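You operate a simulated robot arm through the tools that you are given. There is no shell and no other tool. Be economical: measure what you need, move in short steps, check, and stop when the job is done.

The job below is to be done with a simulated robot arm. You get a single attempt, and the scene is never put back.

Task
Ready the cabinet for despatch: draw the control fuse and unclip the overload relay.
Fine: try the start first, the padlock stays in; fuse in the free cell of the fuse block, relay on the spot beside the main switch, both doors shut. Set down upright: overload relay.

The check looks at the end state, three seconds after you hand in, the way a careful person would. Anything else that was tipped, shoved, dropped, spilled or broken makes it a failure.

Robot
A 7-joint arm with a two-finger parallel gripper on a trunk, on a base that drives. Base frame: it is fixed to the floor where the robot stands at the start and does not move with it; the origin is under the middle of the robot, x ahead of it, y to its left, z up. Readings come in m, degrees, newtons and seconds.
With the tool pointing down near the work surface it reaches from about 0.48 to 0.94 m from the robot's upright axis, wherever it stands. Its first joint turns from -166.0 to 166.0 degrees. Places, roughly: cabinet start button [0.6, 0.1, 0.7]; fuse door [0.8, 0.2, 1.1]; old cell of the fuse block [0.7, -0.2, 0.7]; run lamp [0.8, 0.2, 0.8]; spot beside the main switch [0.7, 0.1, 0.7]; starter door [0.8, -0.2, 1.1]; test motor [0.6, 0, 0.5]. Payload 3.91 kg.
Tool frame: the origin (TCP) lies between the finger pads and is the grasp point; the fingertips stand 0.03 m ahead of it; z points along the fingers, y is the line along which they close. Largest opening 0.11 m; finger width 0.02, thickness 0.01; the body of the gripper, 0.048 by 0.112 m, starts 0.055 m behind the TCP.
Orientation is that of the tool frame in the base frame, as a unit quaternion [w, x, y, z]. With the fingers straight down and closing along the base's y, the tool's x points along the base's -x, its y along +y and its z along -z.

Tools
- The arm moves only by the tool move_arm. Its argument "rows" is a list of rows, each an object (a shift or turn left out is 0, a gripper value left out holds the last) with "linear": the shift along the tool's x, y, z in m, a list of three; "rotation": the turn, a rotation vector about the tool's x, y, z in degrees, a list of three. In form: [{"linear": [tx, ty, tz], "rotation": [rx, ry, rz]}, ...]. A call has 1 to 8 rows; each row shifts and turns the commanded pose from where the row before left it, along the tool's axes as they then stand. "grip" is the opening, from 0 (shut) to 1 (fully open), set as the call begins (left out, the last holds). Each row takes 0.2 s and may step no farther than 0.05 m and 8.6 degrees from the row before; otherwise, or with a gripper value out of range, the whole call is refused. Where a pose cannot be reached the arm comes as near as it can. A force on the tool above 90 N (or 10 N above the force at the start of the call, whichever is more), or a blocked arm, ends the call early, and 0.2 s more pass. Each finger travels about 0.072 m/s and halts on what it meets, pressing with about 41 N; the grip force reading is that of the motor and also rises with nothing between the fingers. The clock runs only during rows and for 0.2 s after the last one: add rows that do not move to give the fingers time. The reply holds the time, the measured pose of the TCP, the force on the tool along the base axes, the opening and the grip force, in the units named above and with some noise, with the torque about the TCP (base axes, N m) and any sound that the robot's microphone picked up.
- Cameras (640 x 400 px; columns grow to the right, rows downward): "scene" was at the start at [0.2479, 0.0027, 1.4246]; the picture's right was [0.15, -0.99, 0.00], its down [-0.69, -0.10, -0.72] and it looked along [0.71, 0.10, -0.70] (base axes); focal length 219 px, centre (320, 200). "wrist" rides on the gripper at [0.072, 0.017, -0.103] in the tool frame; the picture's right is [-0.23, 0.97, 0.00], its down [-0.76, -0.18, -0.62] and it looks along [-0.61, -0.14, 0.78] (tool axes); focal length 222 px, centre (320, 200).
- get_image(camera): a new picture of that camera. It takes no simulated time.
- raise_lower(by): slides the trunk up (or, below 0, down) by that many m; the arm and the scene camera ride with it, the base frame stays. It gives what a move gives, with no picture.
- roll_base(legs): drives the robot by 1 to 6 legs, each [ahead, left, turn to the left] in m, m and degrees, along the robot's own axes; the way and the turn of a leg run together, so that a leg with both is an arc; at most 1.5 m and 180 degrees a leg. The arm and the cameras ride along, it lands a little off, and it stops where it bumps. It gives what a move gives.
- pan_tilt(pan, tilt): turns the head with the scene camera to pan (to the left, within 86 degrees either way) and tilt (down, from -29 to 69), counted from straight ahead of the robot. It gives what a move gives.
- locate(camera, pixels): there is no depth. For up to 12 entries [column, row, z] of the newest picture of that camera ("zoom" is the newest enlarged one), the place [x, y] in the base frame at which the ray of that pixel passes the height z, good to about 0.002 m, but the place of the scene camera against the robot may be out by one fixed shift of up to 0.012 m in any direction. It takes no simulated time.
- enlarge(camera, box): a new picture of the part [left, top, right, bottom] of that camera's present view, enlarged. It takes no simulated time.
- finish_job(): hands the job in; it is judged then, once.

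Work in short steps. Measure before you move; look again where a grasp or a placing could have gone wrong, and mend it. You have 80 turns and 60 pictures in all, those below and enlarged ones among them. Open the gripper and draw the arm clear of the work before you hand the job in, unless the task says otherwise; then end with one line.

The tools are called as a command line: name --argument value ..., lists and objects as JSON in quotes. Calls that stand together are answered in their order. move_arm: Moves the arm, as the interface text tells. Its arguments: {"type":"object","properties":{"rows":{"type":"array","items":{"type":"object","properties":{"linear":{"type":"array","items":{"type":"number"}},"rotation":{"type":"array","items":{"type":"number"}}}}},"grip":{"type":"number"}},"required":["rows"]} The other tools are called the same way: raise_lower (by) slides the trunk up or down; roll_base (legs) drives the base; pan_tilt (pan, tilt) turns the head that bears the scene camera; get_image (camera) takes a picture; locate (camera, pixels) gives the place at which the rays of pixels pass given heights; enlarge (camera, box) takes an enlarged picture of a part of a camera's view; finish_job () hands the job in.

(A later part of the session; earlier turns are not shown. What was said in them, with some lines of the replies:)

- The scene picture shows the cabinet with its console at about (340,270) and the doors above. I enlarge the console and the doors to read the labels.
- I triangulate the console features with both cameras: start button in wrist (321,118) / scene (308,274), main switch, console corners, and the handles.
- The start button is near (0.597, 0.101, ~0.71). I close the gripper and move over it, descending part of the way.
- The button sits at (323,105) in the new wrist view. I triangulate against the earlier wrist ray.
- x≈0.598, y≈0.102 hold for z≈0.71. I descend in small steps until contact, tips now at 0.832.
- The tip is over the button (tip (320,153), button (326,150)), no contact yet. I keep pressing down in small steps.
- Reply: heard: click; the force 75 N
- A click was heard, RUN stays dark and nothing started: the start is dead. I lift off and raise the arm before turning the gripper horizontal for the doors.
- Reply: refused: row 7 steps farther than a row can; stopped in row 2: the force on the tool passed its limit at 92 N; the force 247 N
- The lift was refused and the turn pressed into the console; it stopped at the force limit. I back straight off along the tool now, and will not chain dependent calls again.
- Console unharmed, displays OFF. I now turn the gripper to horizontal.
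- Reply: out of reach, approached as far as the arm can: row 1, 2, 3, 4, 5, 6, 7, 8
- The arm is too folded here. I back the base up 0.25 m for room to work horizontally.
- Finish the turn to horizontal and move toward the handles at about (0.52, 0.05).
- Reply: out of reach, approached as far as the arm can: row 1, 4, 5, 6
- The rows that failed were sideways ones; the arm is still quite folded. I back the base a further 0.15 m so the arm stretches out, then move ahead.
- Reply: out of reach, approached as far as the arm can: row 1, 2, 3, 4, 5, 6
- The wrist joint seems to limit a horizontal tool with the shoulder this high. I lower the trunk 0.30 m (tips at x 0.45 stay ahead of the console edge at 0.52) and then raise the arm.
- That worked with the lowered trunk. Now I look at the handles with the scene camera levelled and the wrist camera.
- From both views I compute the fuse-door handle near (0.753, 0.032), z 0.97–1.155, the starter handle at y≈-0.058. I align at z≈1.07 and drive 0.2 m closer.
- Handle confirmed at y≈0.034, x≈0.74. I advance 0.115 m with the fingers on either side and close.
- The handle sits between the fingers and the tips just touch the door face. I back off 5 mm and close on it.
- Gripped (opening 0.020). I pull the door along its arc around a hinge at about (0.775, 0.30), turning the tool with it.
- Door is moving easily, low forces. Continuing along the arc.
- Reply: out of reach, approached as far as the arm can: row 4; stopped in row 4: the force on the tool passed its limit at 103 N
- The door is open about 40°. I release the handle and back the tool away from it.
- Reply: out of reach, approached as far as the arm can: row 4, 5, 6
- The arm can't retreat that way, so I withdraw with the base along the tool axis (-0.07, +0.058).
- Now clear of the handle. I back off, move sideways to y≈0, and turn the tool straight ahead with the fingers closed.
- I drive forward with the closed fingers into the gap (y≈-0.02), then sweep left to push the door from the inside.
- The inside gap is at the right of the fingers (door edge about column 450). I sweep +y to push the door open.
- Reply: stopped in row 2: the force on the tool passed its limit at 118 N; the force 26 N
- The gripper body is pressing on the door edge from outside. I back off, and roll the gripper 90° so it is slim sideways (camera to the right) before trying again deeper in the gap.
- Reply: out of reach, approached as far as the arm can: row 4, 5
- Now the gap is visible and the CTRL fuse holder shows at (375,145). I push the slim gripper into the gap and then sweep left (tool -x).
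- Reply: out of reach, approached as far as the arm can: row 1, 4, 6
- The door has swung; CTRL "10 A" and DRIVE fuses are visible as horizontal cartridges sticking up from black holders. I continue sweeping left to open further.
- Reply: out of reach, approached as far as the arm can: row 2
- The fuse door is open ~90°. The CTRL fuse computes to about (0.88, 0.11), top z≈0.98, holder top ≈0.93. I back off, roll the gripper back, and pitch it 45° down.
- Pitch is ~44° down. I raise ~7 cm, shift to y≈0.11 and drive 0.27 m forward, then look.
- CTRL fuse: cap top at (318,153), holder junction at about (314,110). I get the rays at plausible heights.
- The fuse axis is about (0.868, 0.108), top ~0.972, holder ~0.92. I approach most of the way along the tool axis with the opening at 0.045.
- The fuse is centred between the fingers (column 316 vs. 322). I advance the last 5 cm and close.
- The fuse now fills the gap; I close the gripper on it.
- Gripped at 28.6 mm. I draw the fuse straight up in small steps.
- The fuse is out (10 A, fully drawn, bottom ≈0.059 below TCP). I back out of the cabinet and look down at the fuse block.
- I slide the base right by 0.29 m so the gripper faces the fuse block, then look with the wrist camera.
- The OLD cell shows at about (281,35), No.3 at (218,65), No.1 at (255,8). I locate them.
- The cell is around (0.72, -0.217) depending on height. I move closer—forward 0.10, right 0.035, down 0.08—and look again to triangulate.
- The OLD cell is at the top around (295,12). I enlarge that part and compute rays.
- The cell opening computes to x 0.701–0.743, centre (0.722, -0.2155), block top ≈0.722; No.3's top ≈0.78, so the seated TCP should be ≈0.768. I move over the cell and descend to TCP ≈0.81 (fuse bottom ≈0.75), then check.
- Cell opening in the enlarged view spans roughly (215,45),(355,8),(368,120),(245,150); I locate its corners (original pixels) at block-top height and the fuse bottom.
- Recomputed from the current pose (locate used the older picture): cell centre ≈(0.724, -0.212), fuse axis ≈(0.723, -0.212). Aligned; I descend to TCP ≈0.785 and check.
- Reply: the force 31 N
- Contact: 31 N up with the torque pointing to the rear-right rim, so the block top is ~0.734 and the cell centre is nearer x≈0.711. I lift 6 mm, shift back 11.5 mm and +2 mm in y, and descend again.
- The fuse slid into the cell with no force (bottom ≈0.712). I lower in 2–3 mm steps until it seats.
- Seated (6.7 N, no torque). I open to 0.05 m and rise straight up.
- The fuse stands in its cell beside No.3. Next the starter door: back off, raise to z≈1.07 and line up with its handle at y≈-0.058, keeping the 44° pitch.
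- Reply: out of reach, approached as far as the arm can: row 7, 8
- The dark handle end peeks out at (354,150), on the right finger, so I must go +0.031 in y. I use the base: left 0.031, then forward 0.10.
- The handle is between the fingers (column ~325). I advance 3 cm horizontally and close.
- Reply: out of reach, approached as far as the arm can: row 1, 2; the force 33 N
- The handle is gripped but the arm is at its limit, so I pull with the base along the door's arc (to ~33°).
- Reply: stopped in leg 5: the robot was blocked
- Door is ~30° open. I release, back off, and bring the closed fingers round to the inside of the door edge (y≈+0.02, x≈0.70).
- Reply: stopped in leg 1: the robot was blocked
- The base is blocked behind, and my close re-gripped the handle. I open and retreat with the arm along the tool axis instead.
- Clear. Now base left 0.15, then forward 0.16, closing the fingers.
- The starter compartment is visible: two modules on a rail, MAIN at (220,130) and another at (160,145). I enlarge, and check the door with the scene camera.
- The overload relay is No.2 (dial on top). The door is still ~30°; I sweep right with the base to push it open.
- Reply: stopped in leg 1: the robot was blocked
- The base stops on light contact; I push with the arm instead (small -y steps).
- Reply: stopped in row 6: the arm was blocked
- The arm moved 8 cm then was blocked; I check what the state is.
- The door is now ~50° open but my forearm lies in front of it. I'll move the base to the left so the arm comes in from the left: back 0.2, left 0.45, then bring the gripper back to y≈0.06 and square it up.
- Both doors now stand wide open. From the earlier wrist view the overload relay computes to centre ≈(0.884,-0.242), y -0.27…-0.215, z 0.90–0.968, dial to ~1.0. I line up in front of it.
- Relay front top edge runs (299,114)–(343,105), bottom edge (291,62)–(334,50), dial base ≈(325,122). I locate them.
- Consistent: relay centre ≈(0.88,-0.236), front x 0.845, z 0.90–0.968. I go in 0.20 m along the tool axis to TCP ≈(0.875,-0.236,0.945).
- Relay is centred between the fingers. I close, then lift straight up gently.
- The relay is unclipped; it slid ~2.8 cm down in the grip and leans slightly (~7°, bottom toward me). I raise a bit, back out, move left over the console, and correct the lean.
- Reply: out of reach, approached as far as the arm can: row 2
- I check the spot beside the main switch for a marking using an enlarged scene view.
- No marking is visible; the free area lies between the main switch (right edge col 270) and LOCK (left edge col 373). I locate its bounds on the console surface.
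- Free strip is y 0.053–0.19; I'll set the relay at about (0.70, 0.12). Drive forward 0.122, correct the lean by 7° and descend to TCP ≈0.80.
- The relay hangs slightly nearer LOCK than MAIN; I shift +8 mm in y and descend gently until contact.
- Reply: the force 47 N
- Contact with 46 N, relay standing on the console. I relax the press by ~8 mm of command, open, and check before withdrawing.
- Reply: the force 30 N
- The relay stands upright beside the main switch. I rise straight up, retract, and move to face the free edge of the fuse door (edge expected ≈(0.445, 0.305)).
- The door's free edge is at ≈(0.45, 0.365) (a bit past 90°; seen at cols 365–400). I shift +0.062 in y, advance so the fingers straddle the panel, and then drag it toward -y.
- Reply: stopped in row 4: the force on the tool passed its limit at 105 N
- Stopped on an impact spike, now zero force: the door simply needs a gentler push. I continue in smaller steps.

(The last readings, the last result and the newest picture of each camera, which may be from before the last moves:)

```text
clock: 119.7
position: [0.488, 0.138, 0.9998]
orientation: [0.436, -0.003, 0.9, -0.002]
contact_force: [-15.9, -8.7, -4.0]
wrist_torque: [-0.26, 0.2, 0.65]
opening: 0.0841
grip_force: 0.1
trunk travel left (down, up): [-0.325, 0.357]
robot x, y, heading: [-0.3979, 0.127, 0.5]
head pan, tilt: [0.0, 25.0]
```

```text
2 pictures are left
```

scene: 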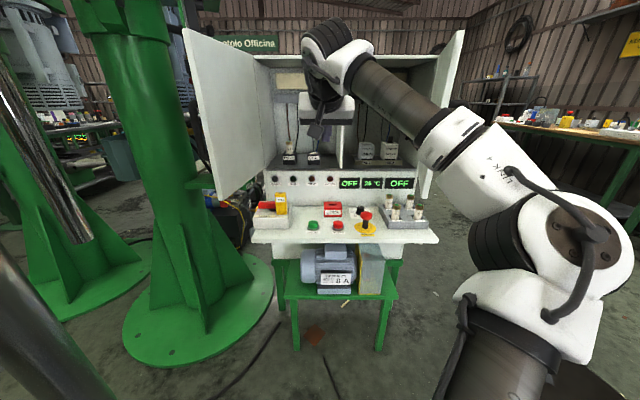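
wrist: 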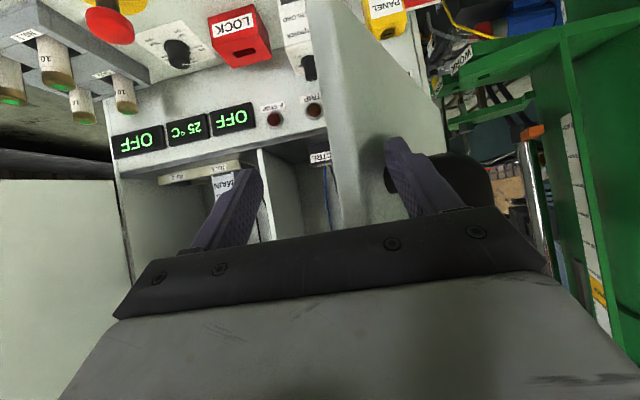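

The door is at ~57° with the right finger on its outer face. I retract, shift left to y≈0.20 with fingers closed, drive forward 0.17, then push the outer face ahead while sliding toward the middle.

move_arm --grip 0.0 --rows '[{"linear": [0.024, 0.004, -0.032]}, {"linear": [0.024, 0.004, -0.032]}, {"linear": [0.024, 0.004, -0.032]}, {"linear": [0.012, 0.02, -0.016]}, {"linear": [0, 0.03, 0]}, {}, {}]'

roll_base --legs '[[0.16, 0, 0]]'

move_arm --rows '[{"linear": [-0.009, -0.005, 0.012]}, {"linear": [-0.012, -0.01, 0.016]}, {"linear": [-0.015, -0.012, 0.02]}, {"linear": [-0.018, -0.012, 0.024]}, {"linear": [-0.018, -0.012, 0.024]}, {"linear": [-0.018, -0.012, 0.024]}, {"linear": [-0.018, -0.012, 0.024]}, {"linear": [-0.012, -0.01, 0.016]}]'

```text
clock: 121.3
position: [0.3496, 0.1998, 1.0013]
orientation: [0.436, -0.004, 0.9, 0.0]
contact_force: [0.2, -0.4, -0.7]
wrist_torque: [0.01, 0.0, 0.0]
opening: 0.0
grip_force: 37.7
trunk travel left (down, up): [-0.325, 0.357]
robot x, y, heading: [-0.396, 0.124, 0.3]
head pan, tilt: [0.0, 25.0]
```

```text
clock: 122.6
position: [0.482, 0.2008, 0.9977]
orientation: [0.427, -0.003, 0.904, -0.007]
contact_force: [0.5, -0.1, 0.0]
wrist_torque: [-0.02, -0.01, 0.0]
opening: 0.0
grip_force: 37.1
trunk travel left (down, up): [-0.325, 0.357]
robot x, y, heading: [-0.2585, 0.1275, 0.3]
head pan, tilt: [0.0, 25.0]
stopped in leg 1: the force on the tool passed its limit at 123 N (the readings are from after the stop); the commanded pose is now the measured one
```

```text
clock: 123.1
position: [0.4978, 0.1873, 0.9908]
orientation: [0.416, 0.001, 0.909, -0.015]
contact_force: [-0.6, -0.2, 0.0]
wrist_torque: [0.0, 0.02, -0.04]
opening: 0.0
grip_force: 37.6
trunk travel left (down, up): [-0.325, 0.357]
robot x, y, heading: [-0.2603, 0.1245, 0.2]
head pan, tilt: [0.0, 25.0]
stopped in row 2: the force on the tool passed its limit at 105 N (the readings are from after the stop); the commanded pose is now the measured one
```

The tip met the handle front at poor leverage. I retract 5 cm, go to the left of the handle (y≈0.26), advance, and push it slowly toward -y/+x along its arc.

move_arm --rows '[{"linear": [0.02, 0, -0.023]}, {"linear": [0.02, 0, -0.023]}, {"linear": [0, 0.04, 0]}, {"linear": [0, 0.036, 0]}, {"linear": [-0.02, 0, 0.023]}, {"linear": [-0.016, 0, 0.019]}, {"linear": [-0.012, 0, 0.014]}]'

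move_arm --rows '[{"linear": [-0.001, -0.01, 0.001]}, {"linear": [-0.002, -0.012, 0.003]}, {"linear": [-0.002, -0.012, 0.003]}, {"linear": [-0.003, -0.014, 0.004]}, {"linear": [-0.004, -0.014, 0.005]}, {"linear": [-0.005, -0.014, 0.006]}, {"linear": [-0.005, -0.014, 0.006]}, {"linear": [-0.005, -0.014, 0.006]}]'

move_arm --rows '[{"linear": [-0.006, -0.01, 0.007]}, {"linear": [-0.006, -0.01, 0.007]}, {"linear": [-0.007, -0.008, 0.008]}, {"linear": [-0.008, -0.007, 0.009]}, {"linear": [-0.008, -0.006, 0.009]}, {"linear": [-0.008, -0.005, 0.009]}, {"linear": [-0.008, -0.004, 0.009]}, {"linear": [-0.008, -0.003, 0.009]}]'

```text
clock: 124.7
position: [0.5099, 0.2623, 0.9889]
orientation: [0.417, 0.002, 0.909, -0.016]
contact_force: [0.3, 0.0, 1.7]
wrist_torque: [-0.01, -0.01, -0.02]
opening: 0.0
grip_force: 37.9
trunk travel left (down, up): [-0.325, 0.357]
robot x, y, heading: [-0.2611, 0.1298, 0.2]
head pan, tilt: [0.0, 25.0]
```

```text
clock: 126.5
position: [0.5511, 0.1569, 0.9904]
orientation: [0.418, 0.002, 0.908, -0.016]
contact_force: [-0.9, 0.1, 0.1]
wrist_torque: [0.03, 0.01, 0.02]
opening: 0.0
grip_force: 38.1
trunk travel left (down, up): [-0.325, 0.357]
robot x, y, heading: [-0.2636, 0.1257, 0.3]
head pan, tilt: [0.0, 25.0]
```

```text
clock: 128.3
position: [0.6411, 0.1024, 0.9923]
orientation: [0.417, 0.0, 0.909, -0.014]
contact_force: [-0.5, -0.8, 0.1]
wrist_torque: [-0.02, 0.0, 0.01]
opening: 0.0
grip_force: 37.9
trunk travel left (down, up): [-0.325, 0.357]
robot x, y, heading: [-0.2654, 0.1255, 0.3]
head pan, tilt: [0.0, 25.0]
```

No contact forces, tip now at (0.664, 0.102). I push straight ahead slowly to close the door fully, then look.

move_arm --rows '[{"linear": [-0.0065, 0, 0.0076]}, {"linear": [-0.0065, 0, 0.0076]}, {"linear": [-0.0065, 0, 0.0076]}, {"linear": [-0.0065, 0, 0.0076]}, {"linear": [-0.0065, 0, 0.0076]}, {"linear": [-0.0065, 0, 0.0076]}, {"linear": [-0.0065, 0, 0.0076]}, {"linear": [-0.0065, 0, 0.0076]}]'

roll_base --legs '[[0.04, 0, 0]]'

get_image --camera "scene"

```text
clock: 130.1
position: [0.7194, 0.1014, 0.993]
orientation: [0.418, 0.0, 0.908, -0.015]
contact_force: [0.7, -0.1, -0.3]
wrist_torque: [0.01, 0.0, 0.01]
opening: 0.0
grip_force: 37.6
trunk travel left (down, up): [-0.325, 0.357]
robot x, y, heading: [-0.2657, 0.1284, 0.0]
head pan, tilt: [0.0, 25.0]
```

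```text
clock: 131.0
position: [0.7365, 0.1024, 0.9953]
orientation: [0.407, 0.003, 0.913, -0.017]
contact_force: [-15.4, -1.3, 5.2]
wrist_torque: [0.04, 0.03, 0.03]
opening: 0.0001
grip_force: 37.7
trunk travel left (down, up): [-0.325, 0.357]
robot x, y, heading: [-0.241, 0.1268, 0.3]
head pan, tilt: [0.0, 25.0]
stopped in leg 1: the force on the tool passed its limit at 133 N (the readings are from after the stop); the commanded pose is now the measured one
```

```text
1 pictures are left
```

scene: 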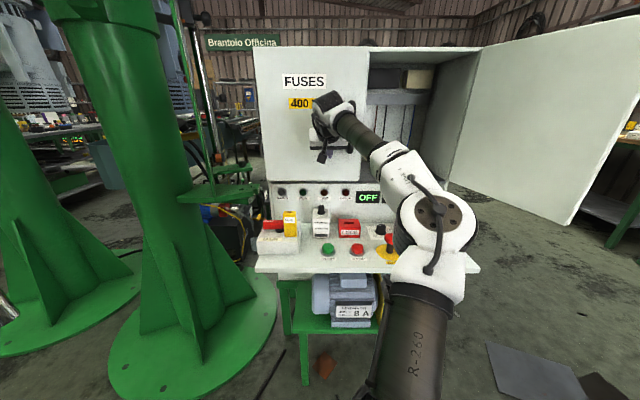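

The fuse door is shut flush. The starter door stands at ~107° with its free edge ≈(0.45,-0.44). I retract, move the base to the right, and straddle that edge with the fingers.

move_arm --rows '[{"linear": [0.0268, 0, -0.0297]}, {"linear": [0.0268, 0, -0.0297]}, {"linear": [0.0268, 0, -0.0297]}, {"linear": [0.0268, 0, -0.0297]}, {"linear": [0.0268, 0, -0.0297]}, {"linear": [0.0134, 0, -0.0149]}]'

roll_base --legs '[[-0.14, 0, 0], [0, -0.43, 0]]'

move_arm --grip 0.85 --rows '[{"linear": [0, -0.03, 0]}, {"linear": [0, -0.04, 0]}, {"linear": [0, -0.04, 0]}, {}, {}]'

get_image --camera "wrist"

```text
clock: 132.4
position: [0.5189, 0.1097, 0.9902]
orientation: [0.406, 0.001, 0.914, -0.016]
contact_force: [-0.8, 1.3, -0.2]
wrist_torque: [0.0, 0.01, 0.02]
opening: 0.0003
grip_force: 37.4
trunk travel left (down, up): [-0.325, 0.357]
robot x, y, heading: [-0.2372, 0.127, 0.3]
head pan, tilt: [0.0, 25.0]
```

```text
clock: 137.2
position: [0.381, -0.3234, 0.9922]
orientation: [0.406, 0.002, 0.914, -0.015]
contact_force: [0.5, 0.9, 0.1]
wrist_torque: [0.02, -0.03, -0.01]
opening: 0.0004
grip_force: 37.6
trunk travel left (down, up): [-0.325, 0.357]
robot x, y, heading: [-0.3772, -0.3001, 0.1]
head pan, tilt: [0.0, 25.0]
```

```text
clock: 138.4
position: [0.3791, -0.4341, 0.9933]
orientation: [0.407, 0.002, 0.913, -0.015]
contact_force: [1.0, 0.2, 0.3]
wrist_torque: [0.03, 0.0, 0.0]
opening: 0.0933
grip_force: 0.0
trunk travel left (down, up): [-0.325, 0.357]
robot x, y, heading: [-0.3756, -0.3038, 0.2]
head pan, tilt: [0.0, 25.0]
```

```text
0 pictures are left
```

wrist: 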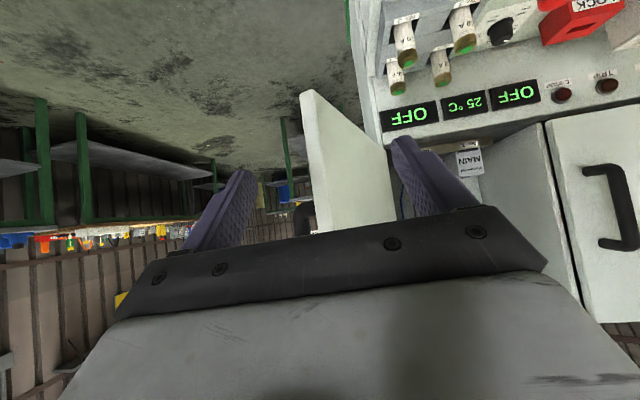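

The door edge (col ~303) lies between the fingers at y≈-0.445. I advance 8 cm to straddle it and drag slowly toward +y along its arc.

move_arm --rows '[{"linear": [-0.0187, 0, 0.0208]}, {"linear": [-0.0187, 0, 0.0208]}, {"linear": [-0.0187, 0, 0.0208]}]'

move_arm --rows '[{"linear": [0, 0.012, 0]}, {"linear": [0, 0.014, 0]}, {"linear": [0, 0.016, 0]}, {"linear": [0, 0.016, 0]}, {"linear": [0, 0.016, 0]}, {"linear": [0, 0.016, 0]}, {"linear": [0, 0.018, 0]}, {"linear": [0, 0.018, 0]}]'

move_arm --rows '[{"linear": [0, 0.016, 0]}, {"linear": [0, 0.016, 0]}, {"linear": [-0.001, 0.016, 0.001]}, {"linear": [-0.002, 0.018, 0.002]}, {"linear": [-0.003, 0.018, 0.003]}, {"linear": [-0.004, 0.018, 0.004]}, {"linear": [-0.005, 0.018, 0.006]}, {"linear": [-0.005, 0.018, 0.006]}]'

```text
clock: 139.2
position: [0.4646, -0.4358, 0.9936]
orientation: [0.407, 0.002, 0.913, -0.015]
contact_force: [-0.4, 0.0, 0.9]
wrist_torque: [0.01, 0.03, 0.02]
opening: 0.0936
grip_force: 0.0
trunk travel left (down, up): [-0.325, 0.357]
robot x, y, heading: [-0.3801, -0.3042, 0.0]
head pan, tilt: [0.0, 25.0]
```

```text
clock: 141.0
position: [0.4649, -0.308, 0.9909]
orientation: [0.407, 0.001, 0.913, -0.016]
contact_force: [0.0, 0.7, 0.5]
wrist_torque: [0.03, -0.02, -0.01]
opening: 0.0935
grip_force: 0.0
trunk travel left (down, up): [-0.325, 0.357]
robot x, y, heading: [-0.3804, -0.3013, 0.4]
head pan, tilt: [0.0, 25.0]
```

```text
clock: 142.8
position: [0.4926, -0.1664, 0.9899]
orientation: [0.407, -0.002, 0.913, -0.013]
contact_force: [-32.5, 13.6, -8.4]
wrist_torque: [0.14, -0.23, -1.97]
opening: 0.0869
grip_force: 0.1
trunk travel left (down, up): [-0.325, 0.357]
robot x, y, heading: [-0.3767, -0.3012, 0.1]
head pan, tilt: [0.0, 25.0]
5 turns are left
```

The panel is engaged at ~58° (pressed between fingers). I retract, close the fingers, move right of the handle (y≈-0.30), drive forward 0.14, and push the handle along its arc as with the other door.

move_arm --rows '[{"linear": [0.0268, -0.004, -0.0297]}, {"linear": [0.0268, 0, -0.0297]}, {"linear": [0.0268, 0, -0.0297]}]'

move_arm --grip 0 --rows '[{"linear": [0, -0.043, 0]}, {"linear": [0, -0.043, 0]}, {"linear": [0, -0.043, 0]}, {}, {}]'

roll_base --legs '[[0.14, 0, 0]]'

move_arm --rows '[{"linear": [-0.001, 0.01, 0.001]}, {"linear": [-0.002, 0.012, 0.003]}, {"linear": [-0.002, 0.012, 0.003]}, {"linear": [-0.003, 0.014, 0.004]}, {"linear": [-0.004, 0.014, 0.005]}, {"linear": [-0.005, 0.014, 0.006]}, {"linear": [-0.005, 0.014, 0.006]}, {"linear": [-0.005, 0.014, 0.006]}]'

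move_arm --rows '[{"linear": [-0.006, 0.01, 0.007]}, {"linear": [-0.006, 0.01, 0.007]}, {"linear": [-0.007, 0.008, 0.008]}, {"linear": [-0.008, 0.007, 0.009]}, {"linear": [-0.008, 0.006, 0.009]}, {"linear": [-0.008, 0.005, 0.009]}, {"linear": [-0.008, 0.004, 0.009]}, {"linear": [-0.008, 0.003, 0.009]}]'

```text
clock: 143.6
position: [0.3749, -0.1749, 0.987]
orientation: [0.406, 0.002, 0.914, -0.016]
contact_force: [0.2, -0.6, -0.6]
wrist_torque: [0.05, 0.0, 0.01]
opening: 0.0936
grip_force: 0.1
trunk travel left (down, up): [-0.325, 0.357]
robot x, y, heading: [-0.3765, -0.3041, 0.1]
head pan, tilt: [0.0, 25.0]
```

```text
clock: 144.8
position: [0.372, -0.3038, 0.9915]
orientation: [0.405, 0.002, 0.914, -0.015]
contact_force: [-0.1, -0.4, -0.3]
wrist_torque: [0.0, 0.0, 0.02]
opening: 0.0
grip_force: 37.8
trunk travel left (down, up): [-0.325, 0.357]
robot x, y, heading: [-0.3804, -0.3056, 0.4]
head pan, tilt: [0.0, 25.0]
```

```text
clock: 146.2
position: [0.508, -0.2984, 0.9897]
orientation: [0.404, -0.005, 0.915, -0.014]
contact_force: [0.2, 0.3, -0.4]
wrist_torque: [-0.01, 0.01, -0.04]
opening: 0.0
grip_force: 37.8
trunk travel left (down, up): [-0.325, 0.357]
robot x, y, heading: [-0.236, -0.3038, 0.1]
head pan, tilt: [0.0, 25.0]
stopped in leg 1: the robot was blocked; the commanded pose is now the measured one
```

```text
clock: 148.0
position: [0.5518, -0.1941, 0.984]
orientation: [0.405, -0.004, 0.914, -0.015]
contact_force: [-1.2, -0.4, 0.1]
wrist_torque: [0.0, 0.01, 0.01]
opening: 0.0
grip_force: 37.7
trunk travel left (down, up): [-0.325, 0.357]
robot x, y, heading: [-0.2378, -0.3048, -0.0]
head pan, tilt: [0.0, 25.0]
```

```text
clock: 149.8
position: [0.6412, -0.1415, 0.9799]
orientation: [0.405, -0.006, 0.914, -0.014]
contact_force: [-0.5, 0.1, 0.2]
wrist_torque: [-0.04, -0.01, -0.02]
opening: 0.0001
grip_force: 37.5
trunk travel left (down, up): [-0.325, 0.357]
robot x, y, heading: [-0.2387, -0.3004, 0.1]
head pan, tilt: [0.0, 25.0]
4 turns are left
```

The path matches the other door's mirror image. I push ahead slowly to close it fully, expecting contact at TCP x≈0.735.

move_arm --rows '[{"linear": [-0.0067, 0, 0.0074]}, {"linear": [-0.0067, 0, 0.0074]}, {"linear": [-0.0067, 0, 0.0074]}, {"linear": [-0.0067, 0, 0.0074]}, {"linear": [-0.0067, 0, 0.0074]}, {"linear": [-0.0067, 0, 0.0074]}, {"linear": [-0.0067, 0, 0.0074]}, {"linear": [-0.0067, 0, 0.0074]}]'

move_arm --rows '[{"linear": [-0.005, 0, 0.0055]}, {"linear": [-0.005, 0, 0.0055]}, {"linear": [-0.0035, 0, 0.004]}]'

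```text
clock: 151.6
position: [0.721, -0.1419, 0.9807]
orientation: [0.406, -0.004, 0.914, -0.015]
contact_force: [-0.6, 0.1, -0.6]
wrist_torque: [-0.03, -0.03, 0.01]
opening: 0.0002
grip_force: 37.6
trunk travel left (down, up): [-0.325, 0.357]
robot x, y, heading: [-0.238, -0.3008, 0.5]
head pan, tilt: [0.0, 25.0]
```

```text
clock: 152.4
position: [0.7367, -0.1416, 0.9816]
orientation: [0.402, -0.004, 0.915, -0.016]
contact_force: [-46.9, -9.0, -10.1]
wrist_torque: [0.16, 0.92, -0.23]
opening: 0.0
grip_force: 38.3
trunk travel left (down, up): [-0.325, 0.357]
robot x, y, heading: [-0.2402, -0.3025, 0.2]
head pan, tilt: [0.0, 25.0]
3 turns are left
```

47 N of contact at x=0.737, exactly as with the closed fuse door: the starter door is shut. I withdraw straight back, clear of the work, and open the gripper.

move_arm --rows '[{"linear": [0.0134, 0, -0.0149]}, {"linear": [0.0268, 0, -0.0297]}, {"linear": [0.0268, 0, -0.0297]}, {"linear": [0.0268, 0, -0.0297]}, {"linear": [0.0268, 0, -0.0297]}]'

roll_base --legs '[[-0.12, 0, 0]]'

move_arm --grip 0.8 --rows '[{}, {}, {}, {}]'

```text
clock: 153.6
position: [0.5614, -0.1408, 0.9812]
orientation: [0.405, -0.005, 0.914, -0.014]
contact_force: [0.1, 0.1, 0.0]
wrist_torque: [0.01, 0.07, 0.01]
opening: 0.0
grip_force: 37.6
trunk travel left (down, up): [-0.325, 0.357]
robot x, y, heading: [-0.2397, -0.305, 0.2]
head pan, tilt: [0.0, 25.0]
```

```text
clock: 154.8
position: [0.4418, -0.1434, 0.9811]
orientation: [0.404, -0.005, 0.914, -0.014]
contact_force: [0.0, -0.1, 0.0]
wrist_torque: [-0.02, -0.02, 0.01]
opening: 0.0
grip_force: 37.4
trunk travel left (down, up): [-0.325, 0.357]
robot x, y, heading: [-0.3578, -0.3058, 0.1]
head pan, tilt: [0.0, 25.0]
```

```text
clock: 155.8
position: [0.4431, -0.1428, 0.9803]
orientation: [0.404, -0.005, 0.915, -0.014]
contact_force: [-0.5, 0.3, -0.4]
wrist_torque: [0.03, -0.02, -0.02]
opening: 0.0881
grip_force: 0.0
trunk travel left (down, up): [-0.325, 0.357]
robot x, y, heading: [-0.3603, -0.304, 0.2]
head pan, tilt: [0.0, 25.0]
2 turns are left
```

The arm is clear with the gripper open, the fuse and relay are placed, and both doors are closed. I hand the job in.

finish_job

```text
The job is handed in.
```

I handed the job in: I pressed start first and nothing ran, the padlock stayed in, the control fuse is in the OLD cell, the overload relay is upright beside the main switch, and both doors are shut. I had no pictures left to look at the starter door, so its closing rests on the same contact point as the fuse door, which I did see shut. Early on, the gripper pressed into the console at the start button, up to 238 N on the readings; a picture afterwards showed no damage.
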